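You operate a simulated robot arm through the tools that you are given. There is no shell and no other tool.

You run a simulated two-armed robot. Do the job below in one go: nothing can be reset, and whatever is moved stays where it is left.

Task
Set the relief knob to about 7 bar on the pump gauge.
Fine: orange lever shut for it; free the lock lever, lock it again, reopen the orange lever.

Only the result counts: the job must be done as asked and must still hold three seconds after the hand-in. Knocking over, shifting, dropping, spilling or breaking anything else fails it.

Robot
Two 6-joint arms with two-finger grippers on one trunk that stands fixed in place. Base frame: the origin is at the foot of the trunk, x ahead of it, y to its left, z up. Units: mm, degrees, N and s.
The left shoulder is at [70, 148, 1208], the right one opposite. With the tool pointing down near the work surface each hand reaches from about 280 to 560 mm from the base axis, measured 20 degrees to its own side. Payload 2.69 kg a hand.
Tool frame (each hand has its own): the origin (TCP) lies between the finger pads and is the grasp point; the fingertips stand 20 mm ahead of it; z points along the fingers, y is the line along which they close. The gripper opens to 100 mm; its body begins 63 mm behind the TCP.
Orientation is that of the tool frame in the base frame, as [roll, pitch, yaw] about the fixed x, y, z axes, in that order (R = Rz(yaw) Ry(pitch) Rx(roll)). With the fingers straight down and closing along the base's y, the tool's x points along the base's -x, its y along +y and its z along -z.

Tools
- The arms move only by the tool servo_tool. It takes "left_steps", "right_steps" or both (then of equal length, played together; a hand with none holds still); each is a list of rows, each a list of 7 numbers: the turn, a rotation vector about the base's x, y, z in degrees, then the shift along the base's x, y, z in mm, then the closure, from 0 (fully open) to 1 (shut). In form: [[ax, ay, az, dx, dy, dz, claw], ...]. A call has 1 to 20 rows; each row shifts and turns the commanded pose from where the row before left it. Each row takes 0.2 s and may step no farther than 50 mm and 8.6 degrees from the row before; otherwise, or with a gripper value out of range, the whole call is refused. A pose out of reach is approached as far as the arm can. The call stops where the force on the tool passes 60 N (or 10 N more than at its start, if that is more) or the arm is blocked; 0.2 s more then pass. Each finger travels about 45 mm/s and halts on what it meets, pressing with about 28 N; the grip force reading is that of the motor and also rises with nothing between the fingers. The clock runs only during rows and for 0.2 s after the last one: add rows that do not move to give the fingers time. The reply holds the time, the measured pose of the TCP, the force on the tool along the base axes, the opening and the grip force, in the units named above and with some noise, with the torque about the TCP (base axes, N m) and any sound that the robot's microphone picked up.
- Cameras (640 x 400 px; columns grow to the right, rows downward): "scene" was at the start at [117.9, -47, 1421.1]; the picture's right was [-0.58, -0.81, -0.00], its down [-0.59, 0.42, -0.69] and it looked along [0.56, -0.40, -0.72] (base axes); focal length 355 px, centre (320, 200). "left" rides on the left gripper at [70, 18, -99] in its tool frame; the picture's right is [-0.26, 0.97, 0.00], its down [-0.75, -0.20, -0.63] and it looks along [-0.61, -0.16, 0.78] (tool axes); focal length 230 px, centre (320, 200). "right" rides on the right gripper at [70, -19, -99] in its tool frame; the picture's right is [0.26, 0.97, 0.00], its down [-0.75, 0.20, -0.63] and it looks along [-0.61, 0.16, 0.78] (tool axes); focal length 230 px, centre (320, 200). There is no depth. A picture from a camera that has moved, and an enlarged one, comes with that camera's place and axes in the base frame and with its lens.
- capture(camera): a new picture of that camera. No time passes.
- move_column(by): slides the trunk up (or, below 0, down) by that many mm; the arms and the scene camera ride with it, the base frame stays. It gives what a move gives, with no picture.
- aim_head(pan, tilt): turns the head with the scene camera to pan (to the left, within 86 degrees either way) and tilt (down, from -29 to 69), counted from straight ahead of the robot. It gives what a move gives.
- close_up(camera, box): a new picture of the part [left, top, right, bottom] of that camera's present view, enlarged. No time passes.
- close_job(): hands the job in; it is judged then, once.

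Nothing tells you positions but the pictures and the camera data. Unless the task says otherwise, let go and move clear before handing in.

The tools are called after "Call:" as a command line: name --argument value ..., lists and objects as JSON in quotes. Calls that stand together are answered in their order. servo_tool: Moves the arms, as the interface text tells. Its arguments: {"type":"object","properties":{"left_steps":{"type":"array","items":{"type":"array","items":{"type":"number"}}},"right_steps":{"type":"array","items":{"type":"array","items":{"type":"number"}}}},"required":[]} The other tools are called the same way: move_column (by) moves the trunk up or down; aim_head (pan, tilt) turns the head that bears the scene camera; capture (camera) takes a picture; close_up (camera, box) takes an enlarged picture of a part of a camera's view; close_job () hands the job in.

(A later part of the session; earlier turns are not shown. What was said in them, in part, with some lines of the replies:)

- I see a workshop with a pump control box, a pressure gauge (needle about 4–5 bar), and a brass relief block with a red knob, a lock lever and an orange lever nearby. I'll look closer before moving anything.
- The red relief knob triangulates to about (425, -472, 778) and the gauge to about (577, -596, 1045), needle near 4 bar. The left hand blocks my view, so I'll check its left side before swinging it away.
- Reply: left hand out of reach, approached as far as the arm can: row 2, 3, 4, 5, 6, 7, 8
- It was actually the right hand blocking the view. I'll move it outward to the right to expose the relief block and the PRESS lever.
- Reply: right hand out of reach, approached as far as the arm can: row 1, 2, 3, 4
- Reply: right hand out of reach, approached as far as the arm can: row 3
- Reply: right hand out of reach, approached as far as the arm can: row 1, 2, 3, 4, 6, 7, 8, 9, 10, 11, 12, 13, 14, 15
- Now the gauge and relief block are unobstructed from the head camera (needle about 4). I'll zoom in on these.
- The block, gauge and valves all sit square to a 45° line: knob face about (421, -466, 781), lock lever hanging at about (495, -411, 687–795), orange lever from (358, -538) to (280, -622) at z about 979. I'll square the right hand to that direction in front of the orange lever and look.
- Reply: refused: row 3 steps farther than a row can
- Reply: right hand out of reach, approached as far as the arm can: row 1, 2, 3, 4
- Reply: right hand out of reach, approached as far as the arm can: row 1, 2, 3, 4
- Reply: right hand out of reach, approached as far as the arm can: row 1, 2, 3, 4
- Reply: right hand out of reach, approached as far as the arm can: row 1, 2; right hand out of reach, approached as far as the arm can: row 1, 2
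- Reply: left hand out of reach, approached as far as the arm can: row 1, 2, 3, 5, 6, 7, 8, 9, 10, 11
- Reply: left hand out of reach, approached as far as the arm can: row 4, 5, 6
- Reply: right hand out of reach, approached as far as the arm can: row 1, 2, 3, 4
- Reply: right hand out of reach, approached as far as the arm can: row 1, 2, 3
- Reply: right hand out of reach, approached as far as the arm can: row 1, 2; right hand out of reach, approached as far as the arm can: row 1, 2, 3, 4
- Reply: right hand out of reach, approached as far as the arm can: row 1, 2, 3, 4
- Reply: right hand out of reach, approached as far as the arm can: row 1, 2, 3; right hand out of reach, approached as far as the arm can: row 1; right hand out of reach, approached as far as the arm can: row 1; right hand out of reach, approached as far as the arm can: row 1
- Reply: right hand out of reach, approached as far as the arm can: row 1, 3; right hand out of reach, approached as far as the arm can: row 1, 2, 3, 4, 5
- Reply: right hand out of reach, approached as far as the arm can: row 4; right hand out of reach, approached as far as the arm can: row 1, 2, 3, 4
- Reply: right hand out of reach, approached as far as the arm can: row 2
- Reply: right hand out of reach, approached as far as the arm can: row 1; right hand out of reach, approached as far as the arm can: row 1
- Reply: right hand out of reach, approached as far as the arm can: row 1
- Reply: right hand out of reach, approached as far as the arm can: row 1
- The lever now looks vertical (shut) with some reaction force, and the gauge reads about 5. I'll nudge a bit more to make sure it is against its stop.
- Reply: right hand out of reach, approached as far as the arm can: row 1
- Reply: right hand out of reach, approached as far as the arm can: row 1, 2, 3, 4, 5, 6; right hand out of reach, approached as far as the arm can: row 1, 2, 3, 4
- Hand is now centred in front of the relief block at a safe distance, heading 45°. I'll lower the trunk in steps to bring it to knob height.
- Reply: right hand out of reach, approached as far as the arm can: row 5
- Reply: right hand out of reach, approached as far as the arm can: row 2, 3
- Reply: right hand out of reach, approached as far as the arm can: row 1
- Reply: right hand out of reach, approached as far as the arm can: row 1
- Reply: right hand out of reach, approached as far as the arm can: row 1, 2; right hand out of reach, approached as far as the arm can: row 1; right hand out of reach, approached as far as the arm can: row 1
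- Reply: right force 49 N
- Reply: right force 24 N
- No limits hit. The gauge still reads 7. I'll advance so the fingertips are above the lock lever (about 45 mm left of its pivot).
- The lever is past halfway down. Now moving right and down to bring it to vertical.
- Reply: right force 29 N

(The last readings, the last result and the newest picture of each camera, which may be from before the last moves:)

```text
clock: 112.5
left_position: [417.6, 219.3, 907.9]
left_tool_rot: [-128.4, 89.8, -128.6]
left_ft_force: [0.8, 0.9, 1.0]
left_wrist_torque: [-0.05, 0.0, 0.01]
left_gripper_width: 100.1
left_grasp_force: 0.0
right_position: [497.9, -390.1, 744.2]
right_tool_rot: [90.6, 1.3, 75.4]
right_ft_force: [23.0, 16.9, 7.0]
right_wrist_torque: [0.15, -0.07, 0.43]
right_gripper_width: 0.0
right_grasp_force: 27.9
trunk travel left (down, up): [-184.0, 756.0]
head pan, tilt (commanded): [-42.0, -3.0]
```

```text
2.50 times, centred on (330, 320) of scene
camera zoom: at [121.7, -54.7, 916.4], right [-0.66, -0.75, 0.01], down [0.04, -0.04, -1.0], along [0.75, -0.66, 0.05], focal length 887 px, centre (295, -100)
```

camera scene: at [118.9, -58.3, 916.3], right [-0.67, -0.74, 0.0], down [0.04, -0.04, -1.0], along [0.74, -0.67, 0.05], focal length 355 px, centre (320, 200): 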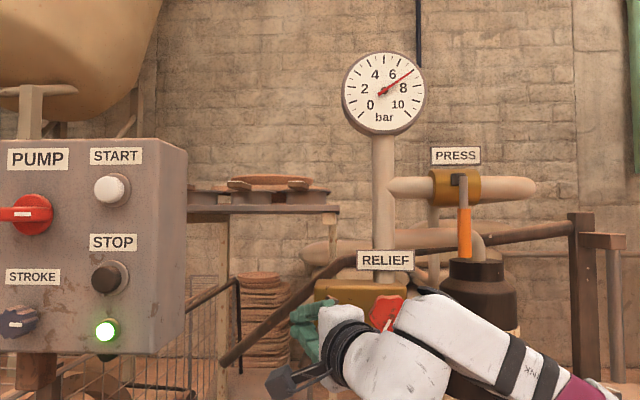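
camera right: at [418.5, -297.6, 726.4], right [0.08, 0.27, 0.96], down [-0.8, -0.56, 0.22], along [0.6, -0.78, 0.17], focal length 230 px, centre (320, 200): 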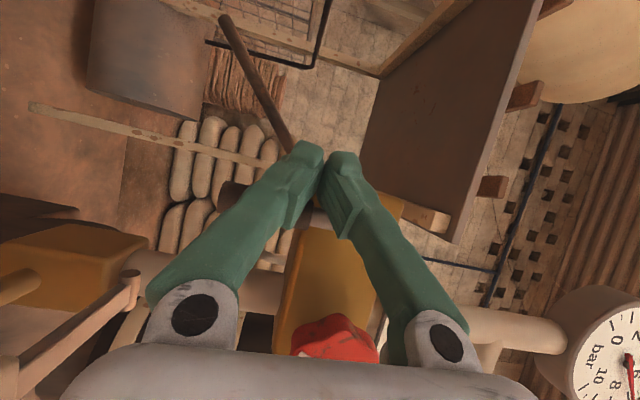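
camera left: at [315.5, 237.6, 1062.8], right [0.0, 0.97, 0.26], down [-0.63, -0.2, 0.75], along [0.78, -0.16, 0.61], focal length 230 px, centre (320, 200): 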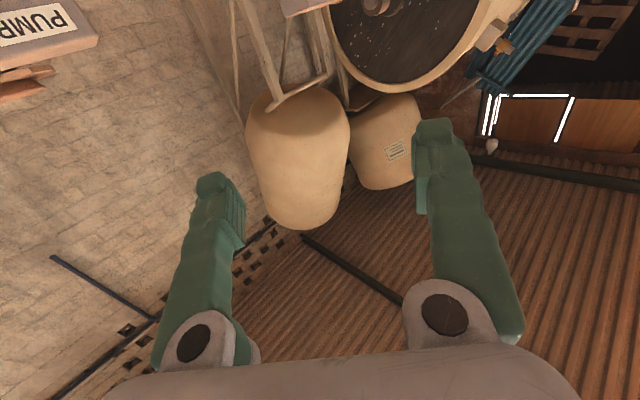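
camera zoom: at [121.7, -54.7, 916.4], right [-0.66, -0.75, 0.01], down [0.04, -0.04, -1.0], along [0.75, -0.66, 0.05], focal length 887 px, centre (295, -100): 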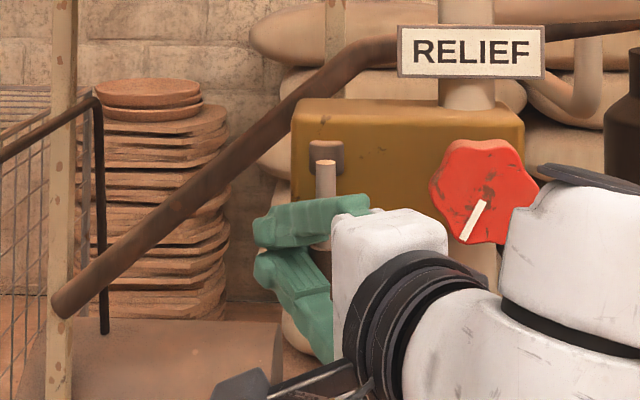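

The lever is at its stop with about 28 N — vertical again. I'll back off and verify lever and gauge.

Call:
servo_tool --right_steps '[[0, 0, 0, 4, 4, 0, 1], [0, 0, 0, 3, 3, 2, 1], [0, 0, 0, -10, 10, 3, 1], [0, 0, 0, -14, 14, 0, 1], [0, 0, 0, -14, 14, 0, 1], [0, 0, 0, -14, 14, 0, 1], [0, 0, 0, -14, 14, 0, 1]]'

Call:
capture --camera "right"

Call:
close_up --camera "scene" --box '[220, 240, 440, 400]'

Call:
close_up --camera "scene" --box '[330, 40, 430, 140]'

```text
clock: 114.2
left_position: [414.7, 217.7, 911.4]
left_tool_rot: [42.8, 90.0, 42.8]
left_ft_force: [-0.7, 0.3, 1.1]
left_wrist_torque: [-0.02, 0.01, -0.01]
left_gripper_width: 99.7
left_grasp_force: 0.1
right_position: [437.0, -321.7, 751.8]
right_tool_rot: [90.5, 1.0, 75.1]
right_ft_force: [1.0, -0.1, 0.0]
right_wrist_torque: [0.0, 0.01, 0.01]
right_gripper_width: 0.2
right_grasp_force: 27.9
trunk travel left (down, up): [-184.0, 756.0]
head pan, tilt (commanded): [-42.0, -3.0]
```

```text
taken
camera right: at [357.2, -229.4, 731.6], right [0.08, 0.26, 0.96], down [-0.8, -0.56, 0.22], along [0.6, -0.79, 0.17], focal length 230 px, centre (320, 200)
```

right: 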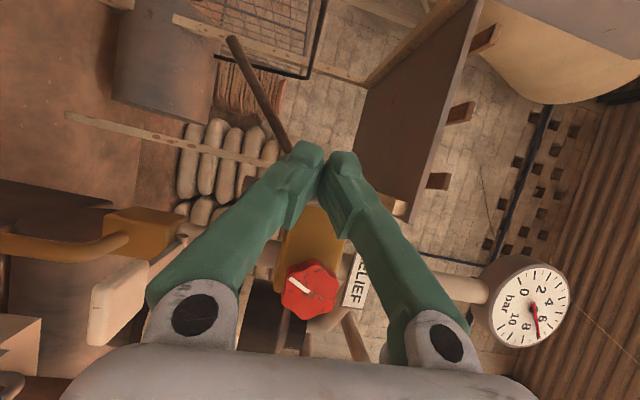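

```text
2.50 times, centred on (330, 320) of scene
camera zoom: at [118.5, -58.8, 916.5], right [-0.67, -0.74, 0.0], down [0.04, -0.04, -1.0], along [0.74, -0.67, 0.05], focal length 887 px, centre (295, -100)
```

zoom: 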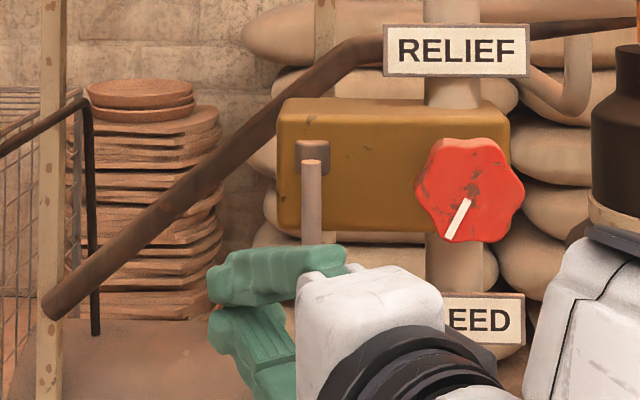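

```text
4.00 times, centred on (380, 90) of scene
camera zoom: at [118.5, -58.8, 916.5], right [-0.67, -0.74, 0.0], down [0.04, -0.04, -1.0], along [0.74, -0.67, 0.05], focal length 1419 px, centre (80, 640)
```

zoom: 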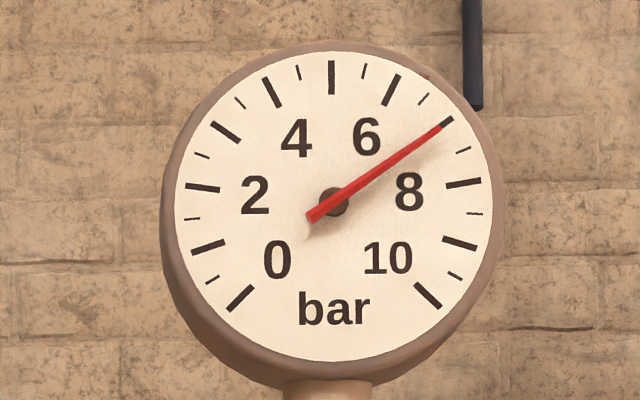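

Gauge 7.0 and the lock lever hangs vertical again. Last step is reopening the orange lever; I'll raise the trunk, swing the hand back right in front of the panel and roll it to the orientation used before.

Call:
move_column --by 130

Call:
servo_tool --right_steps '[[0, 0, -3, -6, -10, -3, 1], [0, 0, -3, -6, -10, -3, 1], [0, 0, -3, -6, -10, -3, 1], [0, 0, -3, -6, -10, -3, 1], [0, 0, -3, -6, -11, -3, 1], [0, 0, -3, -6, -11, -3, 1], [0, 0, -3, -6, -11, -3, 1], [0, 0, -3, -6, -11, -3, 1], [0, 0, -3, -6, -11, -3, 1], [0, 0, -3, -6, -11, -3, 1]]'

Call:
capture --camera "scene"

```text
clock: 115.7
left_position: [414.7, 218.0, 1040.9]
left_tool_rot: [23.4, 90.0, 23.2]
left_ft_force: [0.3, 0.8, -0.3]
left_wrist_torque: [0.01, -0.03, -0.01]
left_gripper_width: 99.9
left_grasp_force: 0.1
right_position: [436.7, -322.9, 880.0]
right_tool_rot: [90.6, 1.2, 75.1]
right_ft_force: [-0.4, 0.0, 0.2]
right_wrist_torque: [0.02, -0.02, 0.0]
right_gripper_width: 0.0
right_grasp_force: 27.7
trunk travel left (down, up): [-314.0, 626.0]
head pan, tilt (commanded): [-42.0, -3.0]
```

```text
clock: 117.9
left_position: [414.6, 218.0, 1040.4]
left_tool_rot: [24.8, 90.0, 24.6]
left_ft_force: [0.6, 0.3, -0.5]
left_wrist_torque: [0.01, 0.0, 0.02]
left_gripper_width: 100.1
left_grasp_force: 0.0
right_position: [377.4, -427.6, 849.9]
right_tool_rot: [90.6, 1.0, 45.0]
right_ft_force: [-0.6, 0.3, 0.4]
right_wrist_torque: [-0.03, 0.01, -0.01]
right_gripper_width: 0.1
right_grasp_force: 28.1
trunk travel left (down, up): [-314.0, 626.0]
head pan, tilt (commanded): [-42.0, -3.0]
```

```text
taken
camera scene: at [118.4, -59.0, 1046.4], right [-0.67, -0.74, 0.0], down [0.04, -0.03, -1.0], along [0.74, -0.67, 0.05], focal length 355 px, centre (320, 200)
```

scene: 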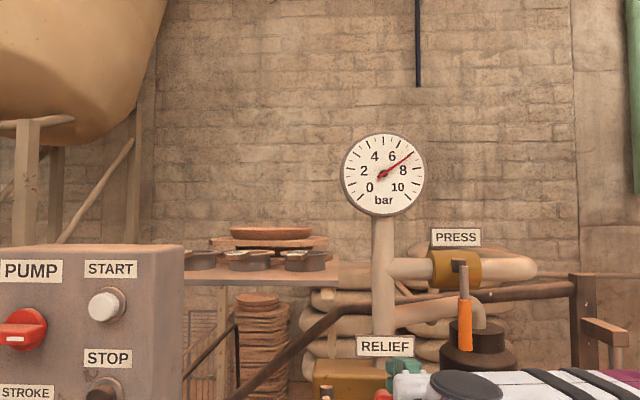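

Call:
servo_tool --right_steps '[[-5.66, 5.66, 0, 0, 0, 0, 1], [-5.66, 5.66, 0, 0, 0, 0, 1], [-5.66, 5.66, 0, 0, 0, 0, 1], [-5.66, 5.66, 0, 0, 0, 0, 1], [-5.66, 5.66, 0, 0, 0, 0, 1], [-5.66, 5.66, 0, 0, 0, 0, 1], [-5.66, 5.66, 0, 0, 0, 0, 1], [-5.66, 5.66, 0, 0, 0, 0, 1], [-5.66, 5.66, 0, 0, 0, 0, 1], [-5.66, 5.66, 0, 0, 0, 0, 1], [-5.66, 5.66, 0, 0, 0, 0, 1]]'

Call:
aim_head --pan -45 --tilt 15

Call:
capture --camera "right"

Call:
capture --camera "scene"

```text
clock: 120.3
left_position: [413.2, 217.7, 1042.1]
left_tool_rot: [-150.1, 90.0, -150.3]
left_ft_force: [-0.2, 0.3, 0.0]
left_wrist_torque: [0.0, -0.01, 0.01]
left_gripper_width: 100.1
left_grasp_force: 0.1
right_position: [375.8, -427.8, 848.7]
right_tool_rot: [92.4, 89.3, 46.8]
right_ft_force: [-0.2, 0.1, 0.8]
right_wrist_torque: [0.01, -0.01, 0.01]
right_gripper_width: 0.2
right_grasp_force: 28.5
trunk travel left (down, up): [-314.0, 626.0]
head pan, tilt (commanded): [-42.0, -3.0]
```

```text
clock: 121.1
left_position: [414.2, 217.8, 1040.6]
left_tool_rot: [-149.3, 89.9, -149.5]
left_ft_force: [0.1, 0.5, 0.5]
left_wrist_torque: [0.0, 0.01, -0.02]
left_gripper_width: 99.9
left_grasp_force: 0.0
right_position: [375.5, -428.1, 849.5]
right_tool_rot: [93.0, 89.1, 47.3]
right_ft_force: [-0.3, 0.3, -0.3]
right_wrist_torque: [-0.03, -0.01, 0.02]
right_gripper_width: 0.2
right_grasp_force: 28.2
trunk travel left (down, up): [-314.0, 626.0]
head pan, tilt (commanded): [-45.0, 15.0]
```

```text
taken
camera right: at [293.5, -370.0, 780.3], right [0.69, 0.68, -0.24], down [-0.31, 0.58, 0.75], along [0.65, -0.45, 0.61], focal length 230 px, centre (320, 200)
```

right: 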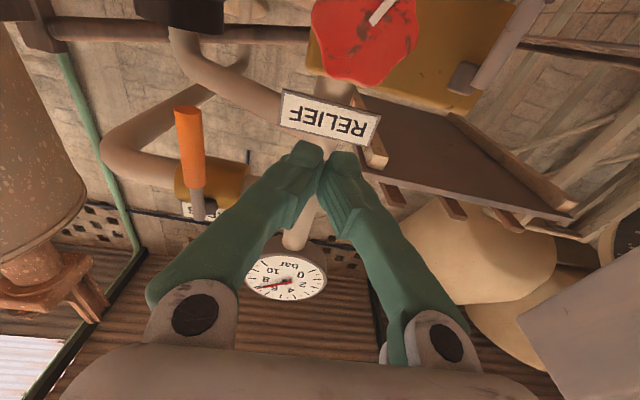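

```text
taken
camera scene: at [118.7, -65.7, 1017.7], right [-0.71, -0.71, 0.0], down [-0.18, 0.18, -0.97], along [0.68, -0.68, -0.26], focal length 355 px, centre (320, 200)
```

scene: 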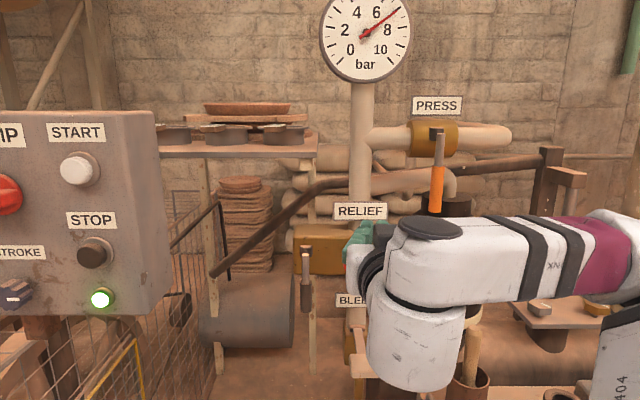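

All states are good: lock vertical, gauge 7, orange lever still down. I'll raise the trunk and bring the closed fingers to the left side of the hanging orange lever, still in front of it.

Call:
move_column --by 85

Call:
servo_tool --right_steps '[[0, 0, -2.5, -8, -8, -11, 1], [0, 0, -2.5, -8, -8, -11, 1], [0, 0, -2.5, -8, -8, -11, 1], [0, 0, -2.5, -8, -8, -11, 1], [0, 0, 0, 0, 0, 0, 1]]'

Call:
capture --camera "right"

Call:
capture --camera "scene"

```text
clock: 122.3
left_position: [414.1, 218.4, 1126.3]
left_tool_rot: [-159.7, 90.0, -159.9]
left_ft_force: [-0.6, 0.0, 0.4]
left_wrist_torque: [-0.03, 0.02, -0.02]
left_gripper_width: 100.0
left_grasp_force: 0.2
right_position: [376.7, -428.9, 934.8]
right_tool_rot: [93.9, 89.1, 48.4]
right_ft_force: [-0.9, -0.2, -0.9]
right_wrist_torque: [0.01, 0.02, -0.02]
right_gripper_width: 0.0
right_grasp_force: 28.1
trunk travel left (down, up): [-399.0, 541.0]
head pan, tilt (commanded): [-45.0, 15.0]
```

```text
clock: 123.5
left_position: [414.0, 218.5, 1125.9]
left_tool_rot: [177.3, 90.0, 177.3]
left_ft_force: [0.4, -0.2, 0.0]
left_wrist_torque: [-0.01, 0.05, -0.02]
left_gripper_width: 99.8
left_grasp_force: 0.1
right_position: [346.2, -471.7, 896.6]
right_tool_rot: [95.0, 89.1, 39.4]
right_ft_force: [-1.0, -0.4, 0.1]
right_wrist_torque: [0.0, 0.0, 0.01]
right_gripper_width: 0.0
right_grasp_force: 27.8
right hand out of reach, approached as far as the arm can: row 1, 2, 3
trunk travel left (down, up): [-399.0, 541.0]
head pan, tilt (commanded): [-45.0, 15.0]
```

```text
taken
camera right: at [275.2, -398.9, 826.8], right [0.8, 0.55, -0.24], down [-0.2, 0.62, 0.75], along [0.57, -0.55, 0.61], focal length 230 px, centre (320, 200)
```

right: 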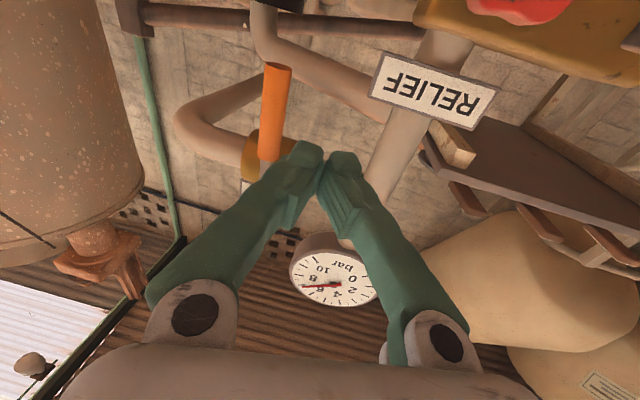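

```text
taken
camera scene: at [118.6, -66.0, 1102.6], right [-0.71, -0.71, 0.0], down [-0.18, 0.18, -0.97], along [0.68, -0.68, -0.26], focal length 355 px, centre (320, 200)
```

scene: 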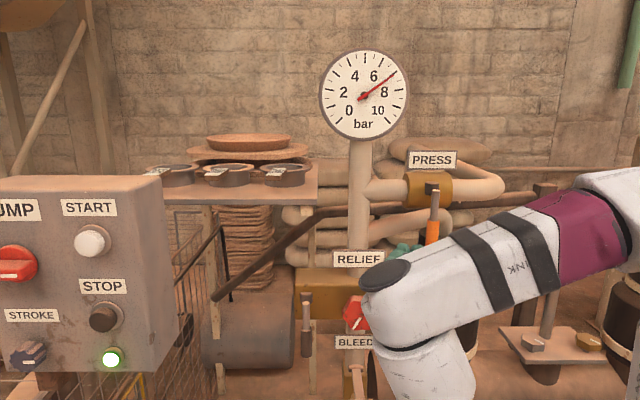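

Fingers are just left of the hanging lever. Advancing straight in beside it.

Call:
servo_tool --right_steps '[[0, 0, 0, 11, -8, 0, 1], [0, 0, 0, 10, -10, 0, 1], [0, 0, 0, 10, -10, 0, 1], [0, 0, 0, 8, -8, 0, 1], [0, 0, 0, 0, 0, 0, 1]]'

Call:
capture --camera "right"

Call:
close_up --camera "scene" --box '[330, 130, 530, 290]'

```text
clock: 124.8
left_position: [414.4, 218.2, 1127.2]
left_tool_rot: [-134.8, 89.9, -135.0]
left_ft_force: [0.0, -0.4, -0.1]
left_wrist_torque: [-0.01, 0.0, -0.02]
left_gripper_width: 99.9
left_grasp_force: 0.0
right_position: [386.3, -506.6, 895.1]
right_tool_rot: [94.3, 89.1, 38.7]
right_ft_force: [-0.1, -0.5, -0.4]
right_wrist_torque: [0.0, 0.0, 0.0]
right_gripper_width: 0.0
right_grasp_force: 28.2
trunk travel left (down, up): [-399.0, 541.0]
head pan, tilt (commanded): [-45.0, 15.0]
```

```text
taken
camera right: at [314.5, -433.4, 826.1], right [0.8, 0.55, -0.24], down [-0.2, 0.63, 0.75], along [0.57, -0.55, 0.61], focal length 230 px, centre (320, 200)
```

right: 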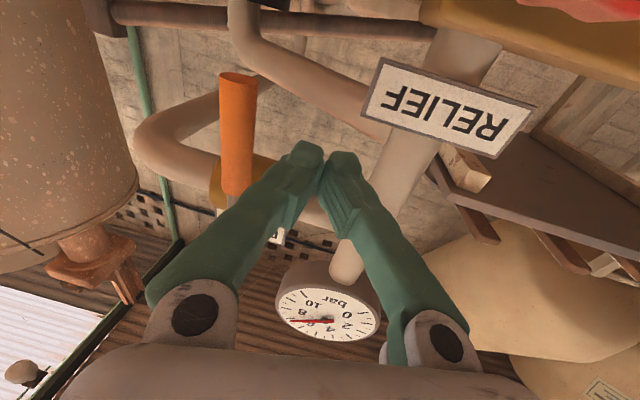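

```text
2.50 times, centred on (430, 210) of scene
camera zoom: at [118.7, -65.6, 1102.6], right [-0.71, -0.71, 0.0], down [-0.18, 0.18, -0.97], along [0.68, -0.68, -0.26], focal length 887 px, centre (45, 175)
```

zoom: 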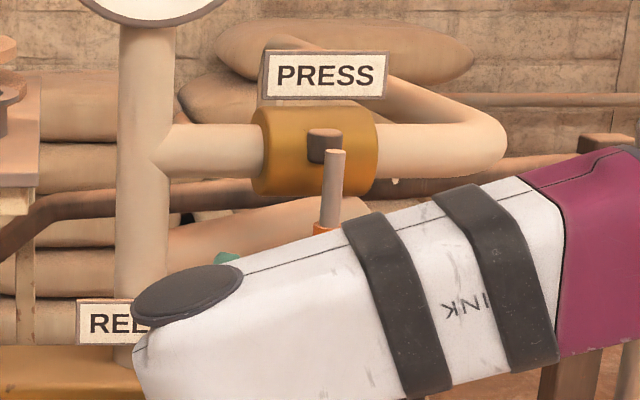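

Beside the lever now. I'll push right in small steps, following the arc up later.

Call:
servo_tool --right_steps '[[0, 0, -1.5, -6, -6, -1, 1], [0, 0, -1.5, -6, -6, -1, 1], [0, 0, -1.5, -6, -6, -1, 1], [0, 0, 0, 0, 0, 0, 1]]'

Call:
capture --camera "right"

```text
clock: 125.8
left_position: [412.6, 217.5, 1125.4]
left_tool_rot: [54.9, 90.0, 54.8]
left_ft_force: [1.4, -0.2, -0.4]
left_wrist_torque: [-0.03, 0.01, 0.0]
left_gripper_width: 99.9
left_grasp_force: 0.0
right_position: [374.4, -517.8, 889.2]
right_tool_rot: [90.6, 89.0, 30.6]
right_ft_force: [-0.2, 0.4, -1.3]
right_wrist_torque: [-0.01, 0.01, 0.01]
right_gripper_width: 0.1
right_grasp_force: 28.6
right hand out of reach, approached as far as the arm can: row 1, 3
trunk travel left (down, up): [-399.0, 541.0]
head pan, tilt (commanded): [-45.0, 15.0]
```

```text
taken
camera right: at [308.4, -439.7, 818.9], right [0.84, 0.48, -0.24], down [-0.15, 0.64, 0.75], along [0.52, -0.6, 0.61], focal length 230 px, centre (320, 200)
```

right: 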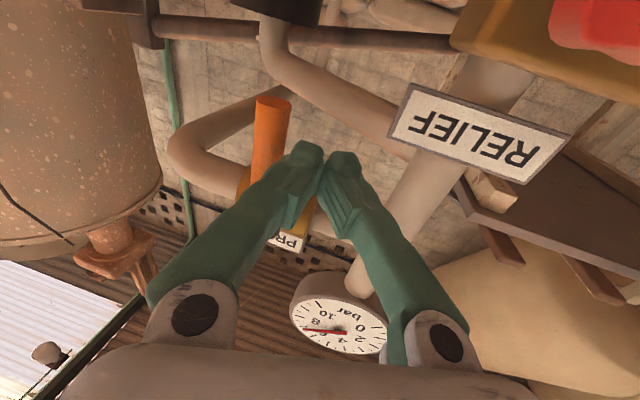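

Call:
move_column --by 30

Call:
servo_tool --right_steps '[[0, 0, -1.5, -6, -7, -10, 1], [0, 0, -1.5, -6, -7, -10, 1], [0, 0, -1.5, -6, -7, -10, 1], [0, 0, 0, 0, 0, 0, 1]]'

Call:
capture --camera "right"

Call:
capture --camera "scene"

```text
clock: 126.5
left_position: [414.7, 218.4, 1155.1]
left_tool_rot: [-168.2, 89.9, -168.3]
left_ft_force: [0.6, 0.5, 0.1]
left_wrist_torque: [0.0, -0.03, 0.01]
left_gripper_width: 100.0
left_grasp_force: 0.1
right_position: [375.0, -516.3, 916.9]
right_tool_rot: [93.9, 89.0, 33.8]
right_ft_force: [-0.9, 0.3, -0.2]
right_wrist_torque: [0.0, -0.01, 0.01]
right_gripper_width: 0.0
right_grasp_force: 28.2
trunk travel left (down, up): [-429.0, 511.0]
head pan, tilt (commanded): [-45.0, 15.0]
```

```text
clock: 127.5
left_position: [412.8, 218.8, 1155.9]
left_tool_rot: [-99.9, 89.8, -100.0]
left_ft_force: [-0.1, 1.0, -0.6]
left_wrist_torque: [-0.04, 0.01, -0.01]
left_gripper_width: 99.9
left_grasp_force: 0.1
right_position: [356.1, -537.4, 888.5]
right_tool_rot: [91.9, 89.1, 27.3]
right_ft_force: [-1.2, 4.6, 0.7]
right_wrist_torque: [-0.05, -0.02, -0.03]
right_gripper_width: 0.0
right_grasp_force: 28.2
trunk travel left (down, up): [-429.0, 511.0]
head pan, tilt (commanded): [-45.0, 15.0]
```

```text
taken
camera right: at [297.1, -454.7, 818.2], right [0.88, 0.42, -0.24], down [-0.1, 0.65, 0.75], along [0.47, -0.64, 0.61], focal length 230 px, centre (320, 200)
```

right: 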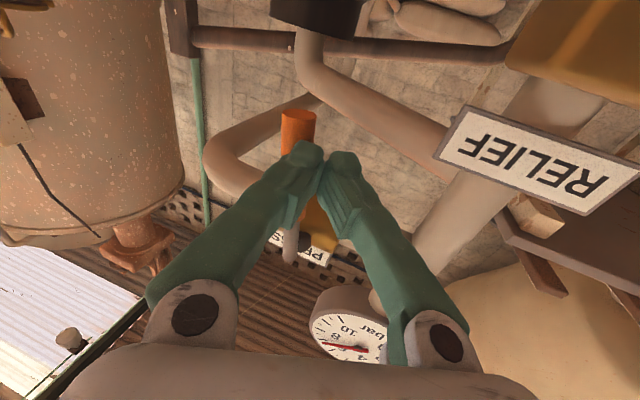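

```text
taken
camera scene: at [118.4, -64.6, 1132.7], right [-0.71, -0.71, 0.0], down [-0.18, 0.18, -0.97], along [0.68, -0.68, -0.26], focal length 355 px, centre (320, 200)
```

scene: 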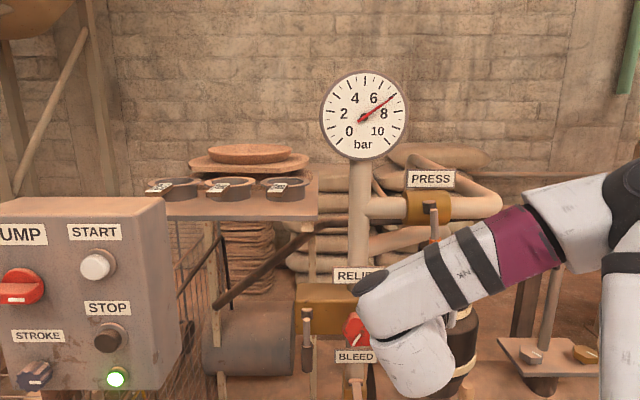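

The lever has begun to move. Continuing right with the trunk compensating height.

Call:
move_column --by 25

Call:
servo_tool --right_steps '[[0, 0, -1.5, -6, -7, -8, 1], [0, 0, -1.5, -6, -7, -8, 1], [0, 0, -1.5, -6, -7, -8, 1], [0, 0, 0, 0, 0, 0, 1]]'

Call:
capture --camera "right"

```text
clock: 128.2
left_position: [413.0, 218.6, 1180.7]
left_tool_rot: [-158.2, 90.0, -158.4]
left_ft_force: [-0.1, 0.0, 0.6]
left_wrist_torque: [-0.02, -0.02, 0.02]
left_gripper_width: 99.9
left_grasp_force: 0.0
right_position: [357.8, -537.9, 913.2]
right_tool_rot: [87.4, 89.2, 22.7]
right_ft_force: [-0.2, -0.6, 0.8]
right_wrist_torque: [-0.02, 0.0, -0.02]
right_gripper_width: 0.1
right_grasp_force: 28.2
trunk travel left (down, up): [-454.0, 486.0]
head pan, tilt (commanded): [-45.0, 15.0]
```

```text
clock: 129.2
left_position: [415.0, 217.4, 1179.8]
left_tool_rot: [-134.5, 90.0, -134.9]
left_ft_force: [0.1, -0.2, -0.3]
left_wrist_torque: [0.0, -0.01, 0.02]
left_gripper_width: 100.1
left_grasp_force: 0.0
right_position: [338.5, -558.6, 887.6]
right_tool_rot: [96.1, 89.1, 26.9]
right_ft_force: [1.5, 2.0, -0.1]
right_wrist_torque: [-0.02, 0.01, -0.05]
right_gripper_width: 0.0
right_grasp_force: 28.4
trunk travel left (down, up): [-454.0, 486.0]
head pan, tilt (commanded): [-45.0, 15.0]
```

```text
taken
camera right: at [286.4, -470.9, 818.4], right [0.91, 0.35, -0.24], down [-0.05, 0.65, 0.75], along [0.42, -0.67, 0.61], focal length 230 px, centre (320, 200)
```

right: 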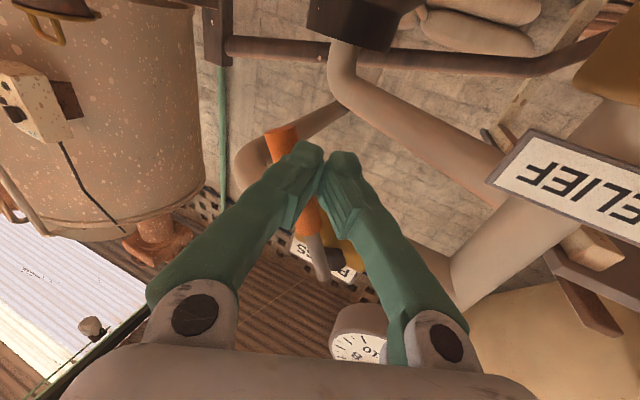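

The lever is turning (about 35°). Continuing, now right and up.

Call:
move_column --by 22

Call:
servo_tool --right_steps '[[0, 0, -1, -6, -7, -6, 1], [0, 0, -1, -6, -7, -6, 1], [0, 0, 0, 0, 0, 0, 1]]'

Call:
capture --camera "right"

Call:
capture --camera "scene"

```text
clock: 129.9
left_position: [414.6, 218.8, 1203.4]
left_tool_rot: [-149.0, 90.0, -149.0]
left_ft_force: [0.6, -0.2, -0.9]
left_wrist_torque: [0.02, -0.01, -0.03]
left_gripper_width: 100.1
left_grasp_force: 0.1
right_position: [338.9, -557.9, 910.3]
right_tool_rot: [87.2, 89.0, 18.2]
right_ft_force: [-0.7, 0.0, -1.0]
right_wrist_torque: [0.02, 0.04, 0.01]
right_gripper_width: 0.0
right_grasp_force: 28.1
trunk travel left (down, up): [-476.0, 464.0]
head pan, tilt (commanded): [-45.0, 15.0]
```

```text
clock: 130.7
left_position: [413.5, 218.9, 1204.1]
left_tool_rot: [-135.6, 90.0, -135.7]
left_ft_force: [0.3, 0.3, 0.4]
left_wrist_torque: [-0.02, 0.0, -0.03]
left_gripper_width: 100.2
left_grasp_force: 0.1
right_position: [330.0, -569.2, 896.9]
right_tool_rot: [91.8, 89.1, 20.6]
right_ft_force: [0.6, -0.4, 0.3]
right_wrist_torque: [-0.04, 0.0, 0.01]
right_gripper_width: 0.0
right_grasp_force: 28.8
right hand out of reach, approached as far as the arm can: row 1
trunk travel left (down, up): [-476.0, 464.0]
head pan, tilt (commanded): [-45.0, 15.0]
```

```text
taken
camera right: at [280.5, -480.3, 826.6], right [0.92, 0.31, -0.24], down [-0.03, 0.66, 0.75], along [0.4, -0.69, 0.61], focal length 230 px, centre (320, 200)
```

right: 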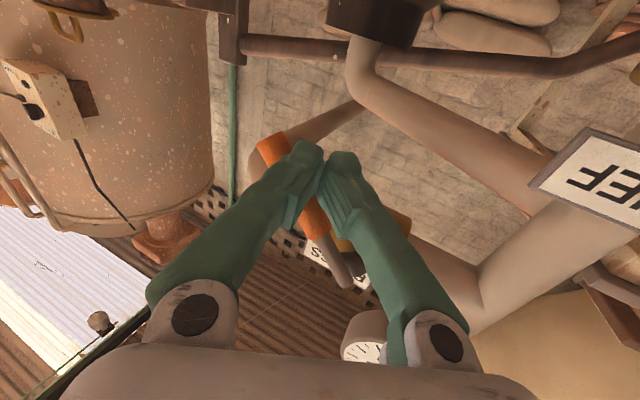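

```text
taken
camera scene: at [119.2, -65.0, 1179.6], right [-0.71, -0.71, 0.0], down [-0.18, 0.18, -0.97], along [0.68, -0.68, -0.26], focal length 355 px, centre (320, 200)
```

scene: 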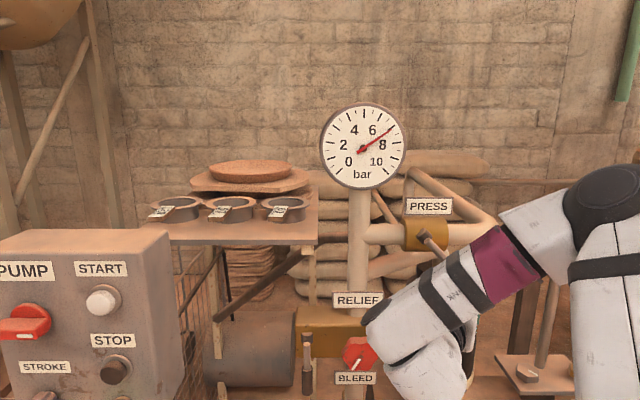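

Call:
move_column --by 30

Call:
servo_tool --right_steps '[[0, 0, -1, -5, -6, -7, 1], [0, 0, -1, -5, -6, -7, 1], [0, 0, 0, 0, 0, 0, 1]]'

Call:
capture --camera "right"

```text
clock: 131.4
left_position: [413.8, 217.8, 1232.8]
left_tool_rot: [-147.2, 89.9, -147.2]
left_ft_force: [0.0, 0.9, -0.4]
left_wrist_torque: [0.0, 0.0, -0.04]
left_gripper_width: 99.9
left_grasp_force: 0.2
right_position: [330.2, -568.0, 926.9]
right_tool_rot: [85.2, 89.0, 14.2]
right_ft_force: [0.6, 0.1, 0.2]
right_wrist_torque: [0.03, 0.01, -0.07]
right_gripper_width: 0.2
right_grasp_force: 27.7
trunk travel left (down, up): [-506.0, 434.0]
head pan, tilt (commanded): [-45.0, 15.0]
```

```text
clock: 132.2
left_position: [413.0, 218.3, 1233.9]
left_tool_rot: [-132.9, 89.9, -132.9]
left_ft_force: [0.5, 0.3, -0.3]
left_wrist_torque: [0.01, -0.01, -0.01]
left_gripper_width: 100.2
left_grasp_force: 0.1
right_position: [320.6, -580.6, 911.4]
right_tool_rot: [91.3, 89.1, 18.1]
right_ft_force: [0.4, 0.5, -0.8]
right_wrist_torque: [-0.01, -0.02, 0.0]
right_gripper_width: 0.0
right_grasp_force: 27.8
trunk travel left (down, up): [-506.0, 434.0]
head pan, tilt (commanded): [-45.0, 15.0]
```

```text
taken
camera right: at [274.2, -490.5, 842.6], right [0.93, 0.28, -0.24], down [0.0, 0.66, 0.75], along [0.37, -0.7, 0.61], focal length 230 px, centre (320, 200)
```

right: 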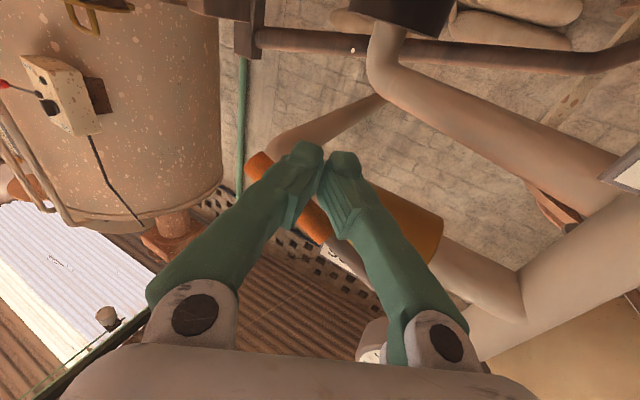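

Call:
move_column --by 22

Call:
capture --camera "right"

Call:
capture --camera "scene"

```text
clock: 132.9
left_position: [412.9, 217.7, 1255.5]
left_tool_rot: [179.4, 90.0, 179.2]
left_ft_force: [-0.3, 2.3, -0.8]
left_wrist_torque: [0.01, 0.0, -0.01]
left_gripper_width: 99.9
left_grasp_force: 0.0
right_position: [320.7, -581.6, 933.3]
right_tool_rot: [91.8, 89.0, 18.8]
right_ft_force: [-0.2, -3.2, -3.1]
right_wrist_torque: [0.12, 0.02, -0.06]
right_gripper_width: 0.0
right_grasp_force: 28.2
trunk travel left (down, up): [-528.0, 412.0]
head pan, tilt (commanded): [-45.0, 15.0]
```

```text
taken
camera right: at [274.2, -491.1, 864.4], right [0.93, 0.28, -0.24], down [0.0, 0.66, 0.75], along [0.37, -0.7, 0.61], focal length 230 px, centre (320, 200)
```

right: 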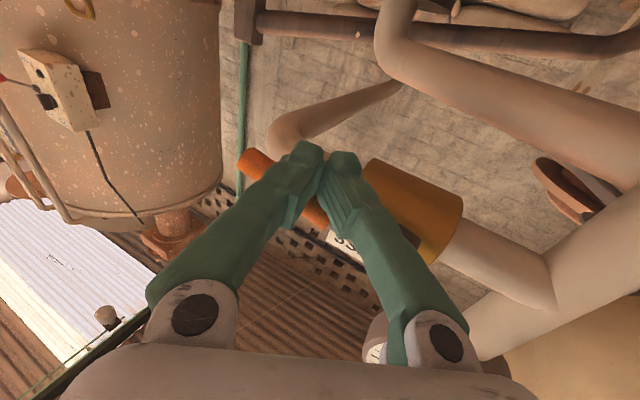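

```text
taken
camera scene: at [119.0, -66.1, 1231.7], right [-0.71, -0.71, 0.0], down [-0.18, 0.18, -0.97], along [0.68, -0.68, -0.26], focal length 355 px, centre (320, 200)
```

scene: 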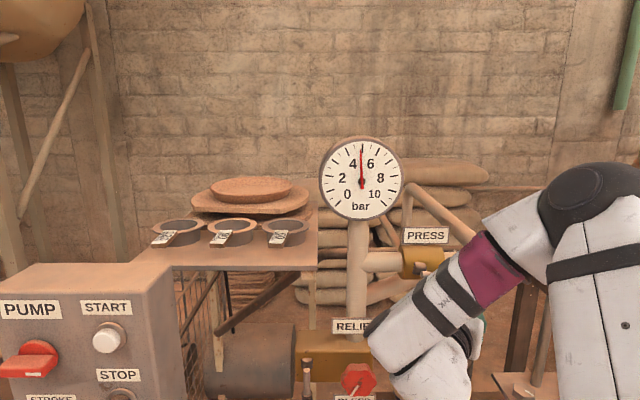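

The gauge is dropping as the valve reopens (as expected). A little more lift to bring it fully open.

Call:
move_column --by 10

Call:
capture --camera "right"

Call:
move_column --by 6

Call:
capture --camera "right"

```text
clock: 133.5
left_position: [413.8, 216.0, 1265.7]
left_tool_rot: [128.3, 89.9, 128.1]
left_ft_force: [0.3, 0.8, 0.0]
left_wrist_torque: [-0.02, -0.01, 0.0]
left_gripper_width: 99.9
left_grasp_force: 0.1
right_position: [318.9, -582.1, 940.8]
right_tool_rot: [119.3, 88.9, 46.1]
right_ft_force: [-2.8, 3.2, -16.0]
right_wrist_torque: [0.05, 0.07, 0.02]
right_gripper_width: 0.0
right_grasp_force: 27.9
trunk travel left (down, up): [-538.0, 402.0]
head pan, tilt (commanded): [-45.0, 15.0]
```

```text
taken
camera right: at [273.7, -491.6, 872.2], right [0.93, 0.28, -0.24], down [0.0, 0.65, 0.76], along [0.37, -0.7, 0.6], focal length 230 px, centre (320, 200)
```

right: 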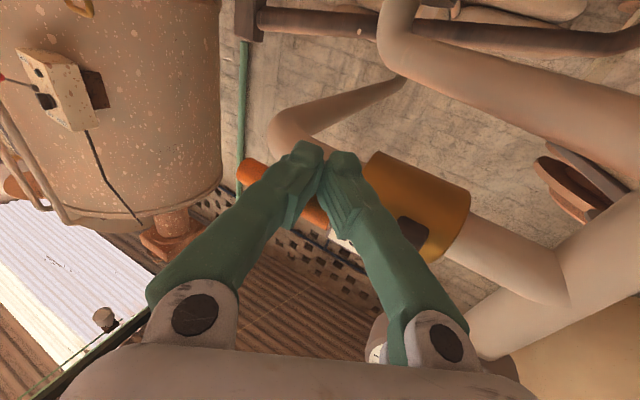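

```text
clock: 134.1
left_position: [417.5, 211.5, 1270.1]
left_tool_rot: [122.7, 89.7, 122.5]
left_ft_force: [0.1, 1.2, 0.1]
left_wrist_torque: [0.03, 0.01, 0.01]
left_gripper_width: 100.0
left_grasp_force: 0.0
right_position: [322.4, -585.1, 941.7]
right_tool_rot: [149.9, 88.6, 76.7]
right_ft_force: [-3.4, 6.3, -41.1]
right_wrist_torque: [0.2, 0.17, -0.05]
right_gripper_width: 6.0
right_grasp_force: 29.8
trunk travel left (down, up): [-544.0, 396.0]
head pan, tilt (commanded): [-45.0, 15.0]
```

```text
taken
camera right: at [275.1, -493.7, 874.2], right [0.93, 0.29, -0.25], down [0.0, 0.64, 0.77], along [0.38, -0.71, 0.59], focal length 230 px, centre (320, 200)
```

right: 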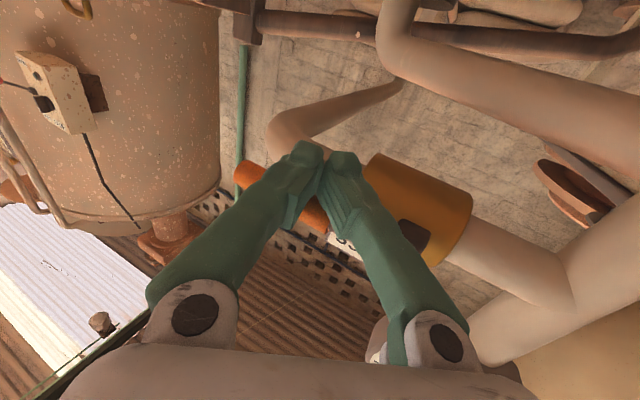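

A 41 N reaction with no more motion: the lever is against its open stop. I'll back off downward, then retreat and check.

Call:
move_column --by -14

Call:
servo_tool --right_steps '[[0, 0, 0, -2, 2, -3, 1], [0, 0, 0, -10, 12, 0, 1], [0, 0, 0, -12, 14, 0, 1], [0, 0, 0, -12, 14, 0, 1], [0, 0, 0, 0, 0, 0, 1]]'

Call:
capture --camera "right"

Call:
capture --camera "scene"

```text
clock: 134.7
left_position: [414.0, 219.7, 1257.5]
left_tool_rot: [-114.0, 89.9, -114.2]
left_ft_force: [-0.4, 0.3, -1.2]
left_wrist_torque: [0.02, -0.02, -0.04]
left_gripper_width: 100.4
left_grasp_force: 0.0
right_position: [321.7, -579.8, 938.8]
right_tool_rot: [73.3, 88.9, 0.4]
right_ft_force: [0.0, 0.4, 0.0]
right_wrist_torque: [0.04, 0.02, 0.03]
right_gripper_width: 0.1
right_grasp_force: 29.8
trunk travel left (down, up): [-530.0, 410.0]
head pan, tilt (commanded): [-45.0, 15.0]
```

```text
clock: 135.9
left_position: [414.3, 217.0, 1258.3]
left_tool_rot: [124.1, 90.0, 123.9]
left_ft_force: [-0.1, 1.4, 0.4]
left_wrist_torque: [0.03, 0.02, -0.02]
left_gripper_width: 100.2
left_grasp_force: 0.0
right_position: [284.6, -538.8, 932.4]
right_tool_rot: [95.2, 88.9, 22.1]
right_ft_force: [-0.1, -0.1, 0.6]
right_wrist_torque: [-0.03, -0.03, 0.01]
right_gripper_width: 0.1
right_grasp_force: 29.6
trunk travel left (down, up): [-530.0, 410.0]
head pan, tilt (commanded): [-45.0, 15.0]
```

```text
taken
camera right: at [237.6, -448.3, 862.3], right [0.93, 0.28, -0.24], down [0.0, 0.66, 0.75], along [0.37, -0.7, 0.61], focal length 230 px, centre (320, 200)
```

right: 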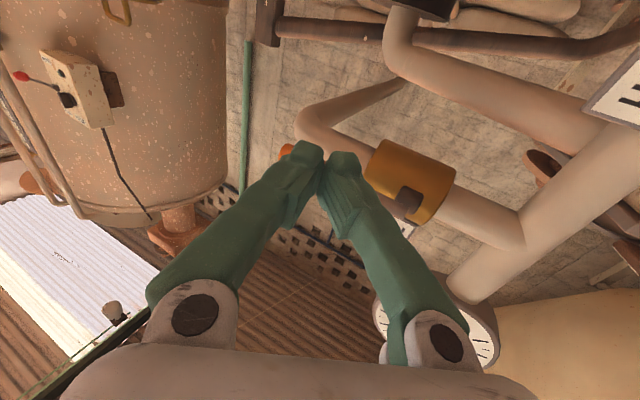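

```text
taken
camera scene: at [118.4, -66.4, 1233.6], right [-0.71, -0.71, 0.0], down [-0.18, 0.18, -0.97], along [0.68, -0.68, -0.26], focal length 355 px, centre (320, 200)
```

scene: 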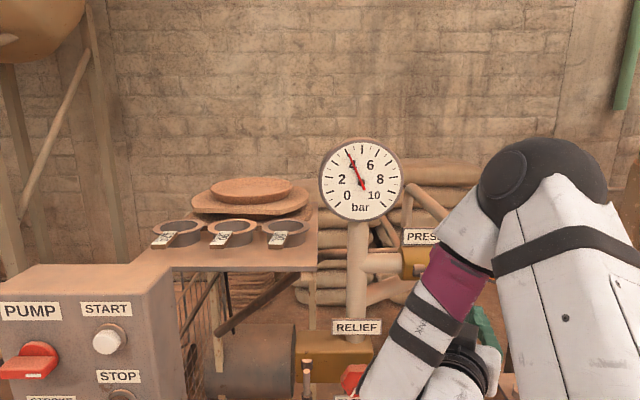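

The gauge has returned to about 4 (as before, with the line open). I'll move the hand away to the left so I can inspect the orange lever and everything else.

Call:
servo_tool --right_steps '[[0, 0, 0, 8, 16, 12, 1], [0, 0, 3, 8, 16, 12, 1], [0, 0, 3, 10, 14, 12, 1], [0, 0, 3, 10, 14, 12, 1], [0, 0, 3, 10, 14, 12, 1], [0, 0, 3, 10, 14, 12, 1]]'

Call:
capture --camera "right"

Call:
capture --camera "scene"

```text
clock: 137.3
left_position: [412.6, 217.8, 1258.6]
left_tool_rot: [-85.1, 90.0, -85.3]
left_ft_force: [-0.2, -0.3, 0.6]
left_wrist_torque: [0.02, -0.02, 0.03]
left_gripper_width: 99.8
left_grasp_force: 0.0
right_position: [334.5, -471.0, 1019.4]
right_tool_rot: [92.3, 89.1, 34.1]
right_ft_force: [0.6, -0.8, 0.6]
right_wrist_torque: [0.0, -0.02, -0.01]
right_gripper_width: 0.0
right_grasp_force: 29.8
right hand out of reach, approached as far as the arm can: row 1, 2, 3, 4, 5, 6
trunk travel left (down, up): [-530.0, 410.0]
head pan, tilt (commanded): [-45.0, 15.0]
```

```text
taken
camera right: at [266.7, -396.3, 950.3], right [0.82, 0.51, -0.24], down [-0.17, 0.63, 0.75], along [0.54, -0.58, 0.61], focal length 230 px, centre (320, 200)
```

right: 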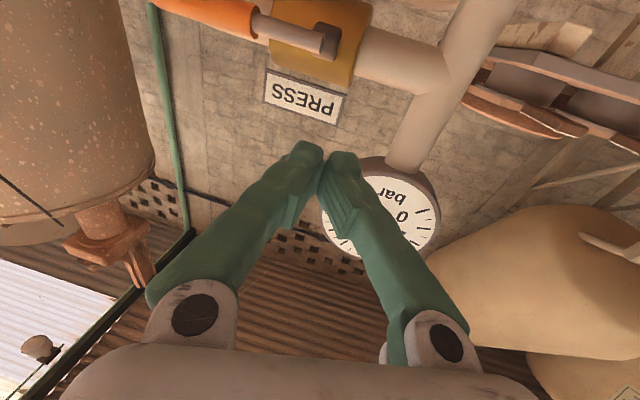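

```text
taken
camera scene: at [118.1, -65.3, 1233.7], right [-0.71, -0.71, 0.0], down [-0.18, 0.18, -0.97], along [0.68, -0.68, -0.26], focal length 355 px, centre (320, 200)
```

scene: 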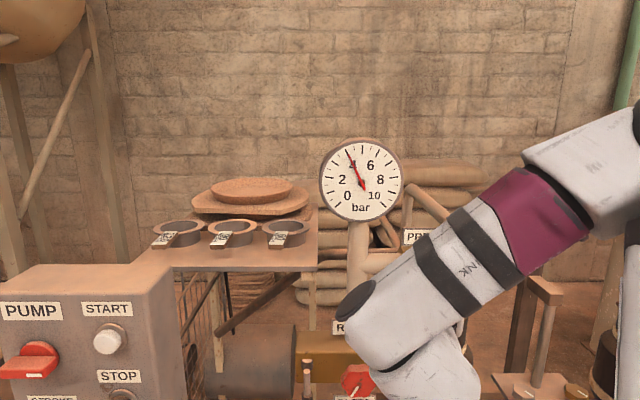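

Call:
servo_tool --right_steps '[[0, 0, 2.5, 6, 16, 12, 1], [0, 0, 2.5, 6, 16, 12, 1], [0, 0, 2.5, 6, 16, 12, 1], [0, 0, 2.5, 6, 16, 12, 1], [0, 0, 0, 0, 0, 15, 1]]'

Call:
aim_head --pan -45 --tilt 32

Call:
capture --camera "scene"

Call:
capture --camera "right"

```text
clock: 138.5
left_position: [413.7, 215.8, 1257.8]
left_tool_rot: [-74.7, 90.0, -75.0]
left_ft_force: [-0.2, 0.1, 0.9]
left_wrist_torque: [-0.01, 0.02, 0.04]
left_gripper_width: 100.1
left_grasp_force: 0.0
right_position: [350.6, -429.5, 1090.7]
right_tool_rot: [94.5, 89.0, 46.3]
right_ft_force: [0.8, -0.8, 0.0]
right_wrist_torque: [0.01, -0.01, -0.02]
right_gripper_width: 0.0
right_grasp_force: 29.5
right hand out of reach, approached as far as the arm can: row 1, 2, 3, 4
trunk travel left (down, up): [-530.0, 410.0]
head pan, tilt (commanded): [-45.0, 15.0]
```

```text
clock: 139.3
left_position: [414.5, 218.8, 1256.9]
left_tool_rot: [42.6, 90.0, 42.6]
left_ft_force: [-0.2, -0.8, -0.1]
left_wrist_torque: [0.02, 0.0, 0.02]
left_gripper_width: 100.0
left_grasp_force: 0.2
right_position: [350.5, -427.9, 1090.0]
right_tool_rot: [93.7, 89.2, 45.6]
right_ft_force: [-0.8, -0.9, 0.3]
right_wrist_torque: [0.0, 0.0, 0.01]
right_gripper_width: 0.1
right_grasp_force: 29.9
trunk travel left (down, up): [-530.0, 410.0]
head pan, tilt (commanded): [-45.0, 32.0]
```

```text
taken
camera scene: at [116.0, -62.7, 1206.4], right [-0.71, -0.71, 0.0], down [-0.37, 0.37, -0.85], along [0.6, -0.6, -0.53], focal length 355 px, centre (320, 200)
```

scene: 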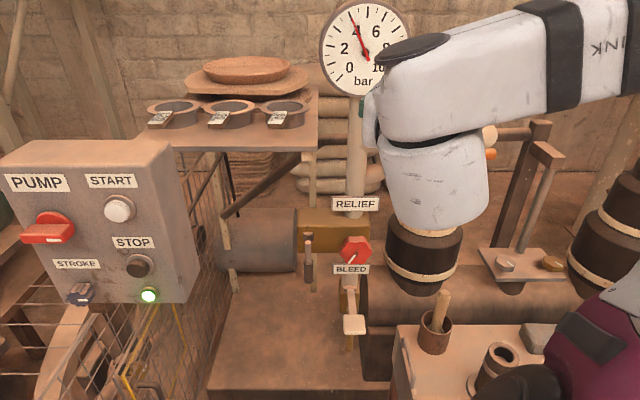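

```text
taken
camera right: at [270.2, -365.7, 1021.0], right [0.72, 0.65, -0.24], down [-0.28, 0.59, 0.75], along [0.63, -0.48, 0.61], focal length 230 px, centre (320, 200)
```

right: 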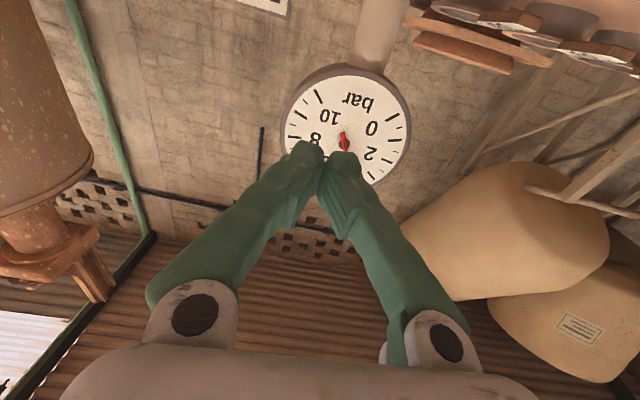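

Call:
close_up --camera "scene" --box '[270, 180, 470, 360]'

Call:
close_up --camera "scene" --box '[300, 0, 420, 100]'

Call:
close_up --camera "scene" --box '[440, 90, 560, 190]'

```text
2.22 times, centred on (370, 270) of scene
camera zoom: at [116.0, -62.7, 1206.4], right [-0.71, -0.71, 0.0], down [-0.37, 0.37, -0.85], along [0.6, -0.6, -0.53], focal length 788 px, centre (209, 44)
```

zoom: 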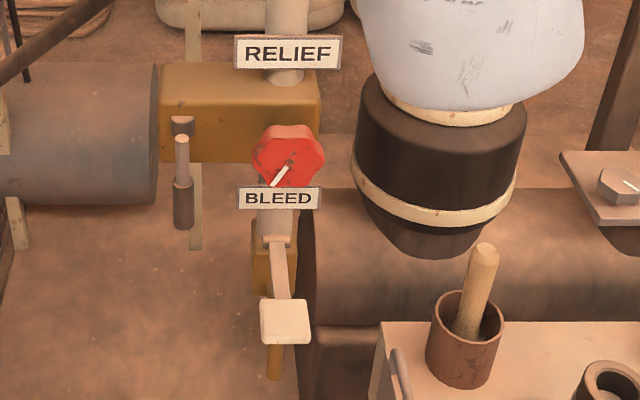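

```text
4.00 times, centred on (360, 50) of scene
camera zoom: at [116.0, -62.7, 1206.4], right [-0.71, -0.71, 0.0], down [-0.37, 0.37, -0.85], along [0.6, -0.6, -0.53], focal length 1419 px, centre (160, 800)
```

zoom: 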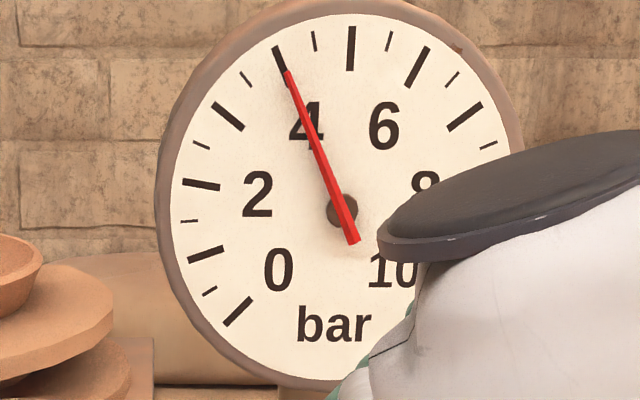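

```text
4.00 times, centred on (500, 140) of scene
camera zoom: at [116.0, -62.7, 1206.4], right [-0.71, -0.71, 0.0], down [-0.37, 0.37, -0.85], along [0.6, -0.6, -0.53], focal length 1419 px, centre (-400, 440)
```

zoom: 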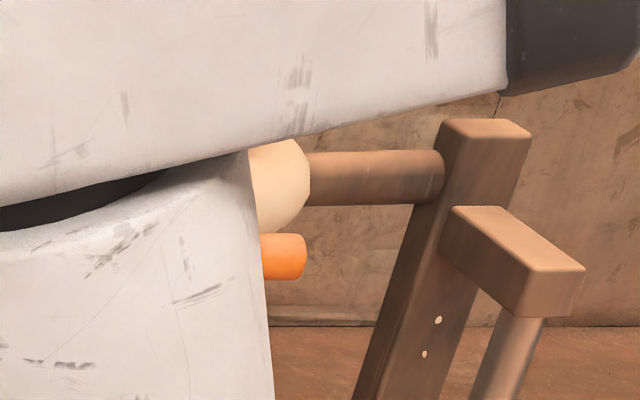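

Everything reads right: gauge back at its open-line 4 bar, lock lever vertical, bleed and mortar untouched, orange lever end at pipe level. I'll shift the hand a bit more to see the orange lever fully for a final check.

Call:
servo_tool --right_steps '[[0, 0, 2, 8, 14, 14, 1], [0, 0, 2, 8, 14, 14, 1], [0, 0, 2, 8, 14, 14, 1], [0, 0, 2, 8, 14, 14, 1], [0, 0, 2, 8, 14, 14, 1]]'

Call:
move_column --by 100

Call:
capture --camera "scene"

Call:
close_up --camera "scene" --box '[360, 160, 560, 300]'

```text
clock: 140.5
left_position: [414.5, 217.3, 1257.4]
left_tool_rot: [31.0, 89.9, 30.8]
left_ft_force: [-0.9, -0.4, -0.4]
left_wrist_torque: [0.03, -0.03, -0.01]
left_gripper_width: 99.9
left_grasp_force: 0.1
right_position: [372.0, -395.1, 1161.1]
right_tool_rot: [93.6, 89.0, 55.5]
right_ft_force: [0.7, 0.2, -0.3]
right_wrist_torque: [-0.02, -0.01, 0.01]
right_gripper_width: 0.1
right_grasp_force: 28.8
right hand out of reach, approached as far as the arm can: row 1, 2, 3, 4, 5
trunk travel left (down, up): [-530.0, 410.0]
head pan, tilt (commanded): [-45.0, 32.0]
```

```text
clock: 141.8
left_position: [414.2, 218.5, 1356.1]
left_tool_rot: [26.5, 89.9, 26.4]
left_ft_force: [0.0, 0.8, -0.2]
left_wrist_torque: [0.01, -0.01, -0.01]
left_gripper_width: 100.0
left_grasp_force: 0.0
right_position: [373.1, -396.4, 1259.9]
right_tool_rot: [95.6, 89.1, 57.6]
right_ft_force: [0.4, 0.3, -0.4]
right_wrist_torque: [-0.03, -0.02, 0.01]
right_gripper_width: 0.2
right_grasp_force: 29.4
trunk travel left (down, up): [-630.0, 310.0]
head pan, tilt (commanded): [-45.0, 32.0]
```

```text
taken
camera scene: at [116.1, -62.9, 1306.2], right [-0.71, -0.71, 0.0], down [-0.38, 0.37, -0.85], along [0.6, -0.6, -0.53], focal length 355 px, centre (320, 200)
```

scene: 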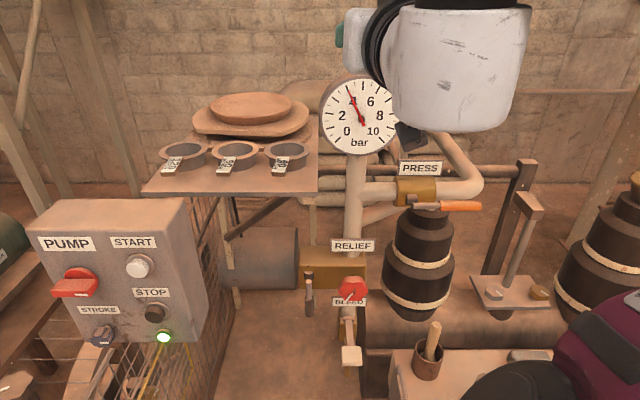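

```text
2.86 times, centred on (460, 230) of scene
camera zoom: at [116.1, -62.9, 1306.2], right [-0.71, -0.71, 0.0], down [-0.38, 0.37, -0.85], along [0.6, -0.6, -0.53], focal length 1014 px, centre (-80, 114)
```

zoom: 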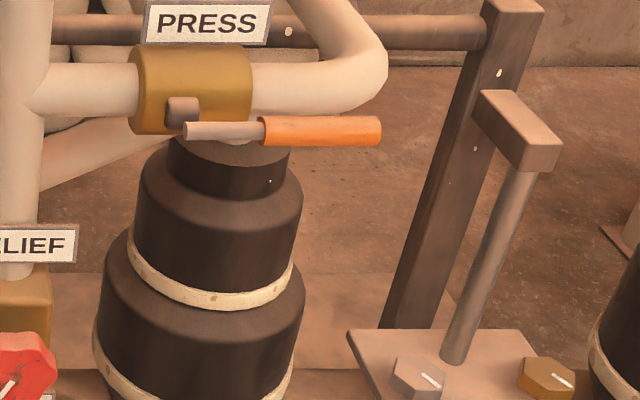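

The job is in its final state: the knob was set to 7 bar with the line shut, the lock lever is vertical again, and the orange lever is back in line with its pipe. Both hands are clear and nothing else has moved, so I'm handing it in.

Call:
close_job

```text
The job is handed in.
```

The relief knob is set to 7 bar: with the orange lever shut, the pump gauge settled on the 7 mark. It still read 7 after I let go of the knob and locked the lock lever again.

- **Lock lever:** I swung it free, then pushed it back down to its stop. It hangs vertical, as it did at the start.
- **Orange lever:** I pushed it back up against its open stop. It lies along its pipe again, and the gauge is back at about 4 bar, the same as before I started.
- **Everything else:** in the last picture nothing looks knocked over or moved, including the bleed lever and the mortar. Both hands were clear when I handed the job in.

The hand-in was accepted, but it gave no verdict.
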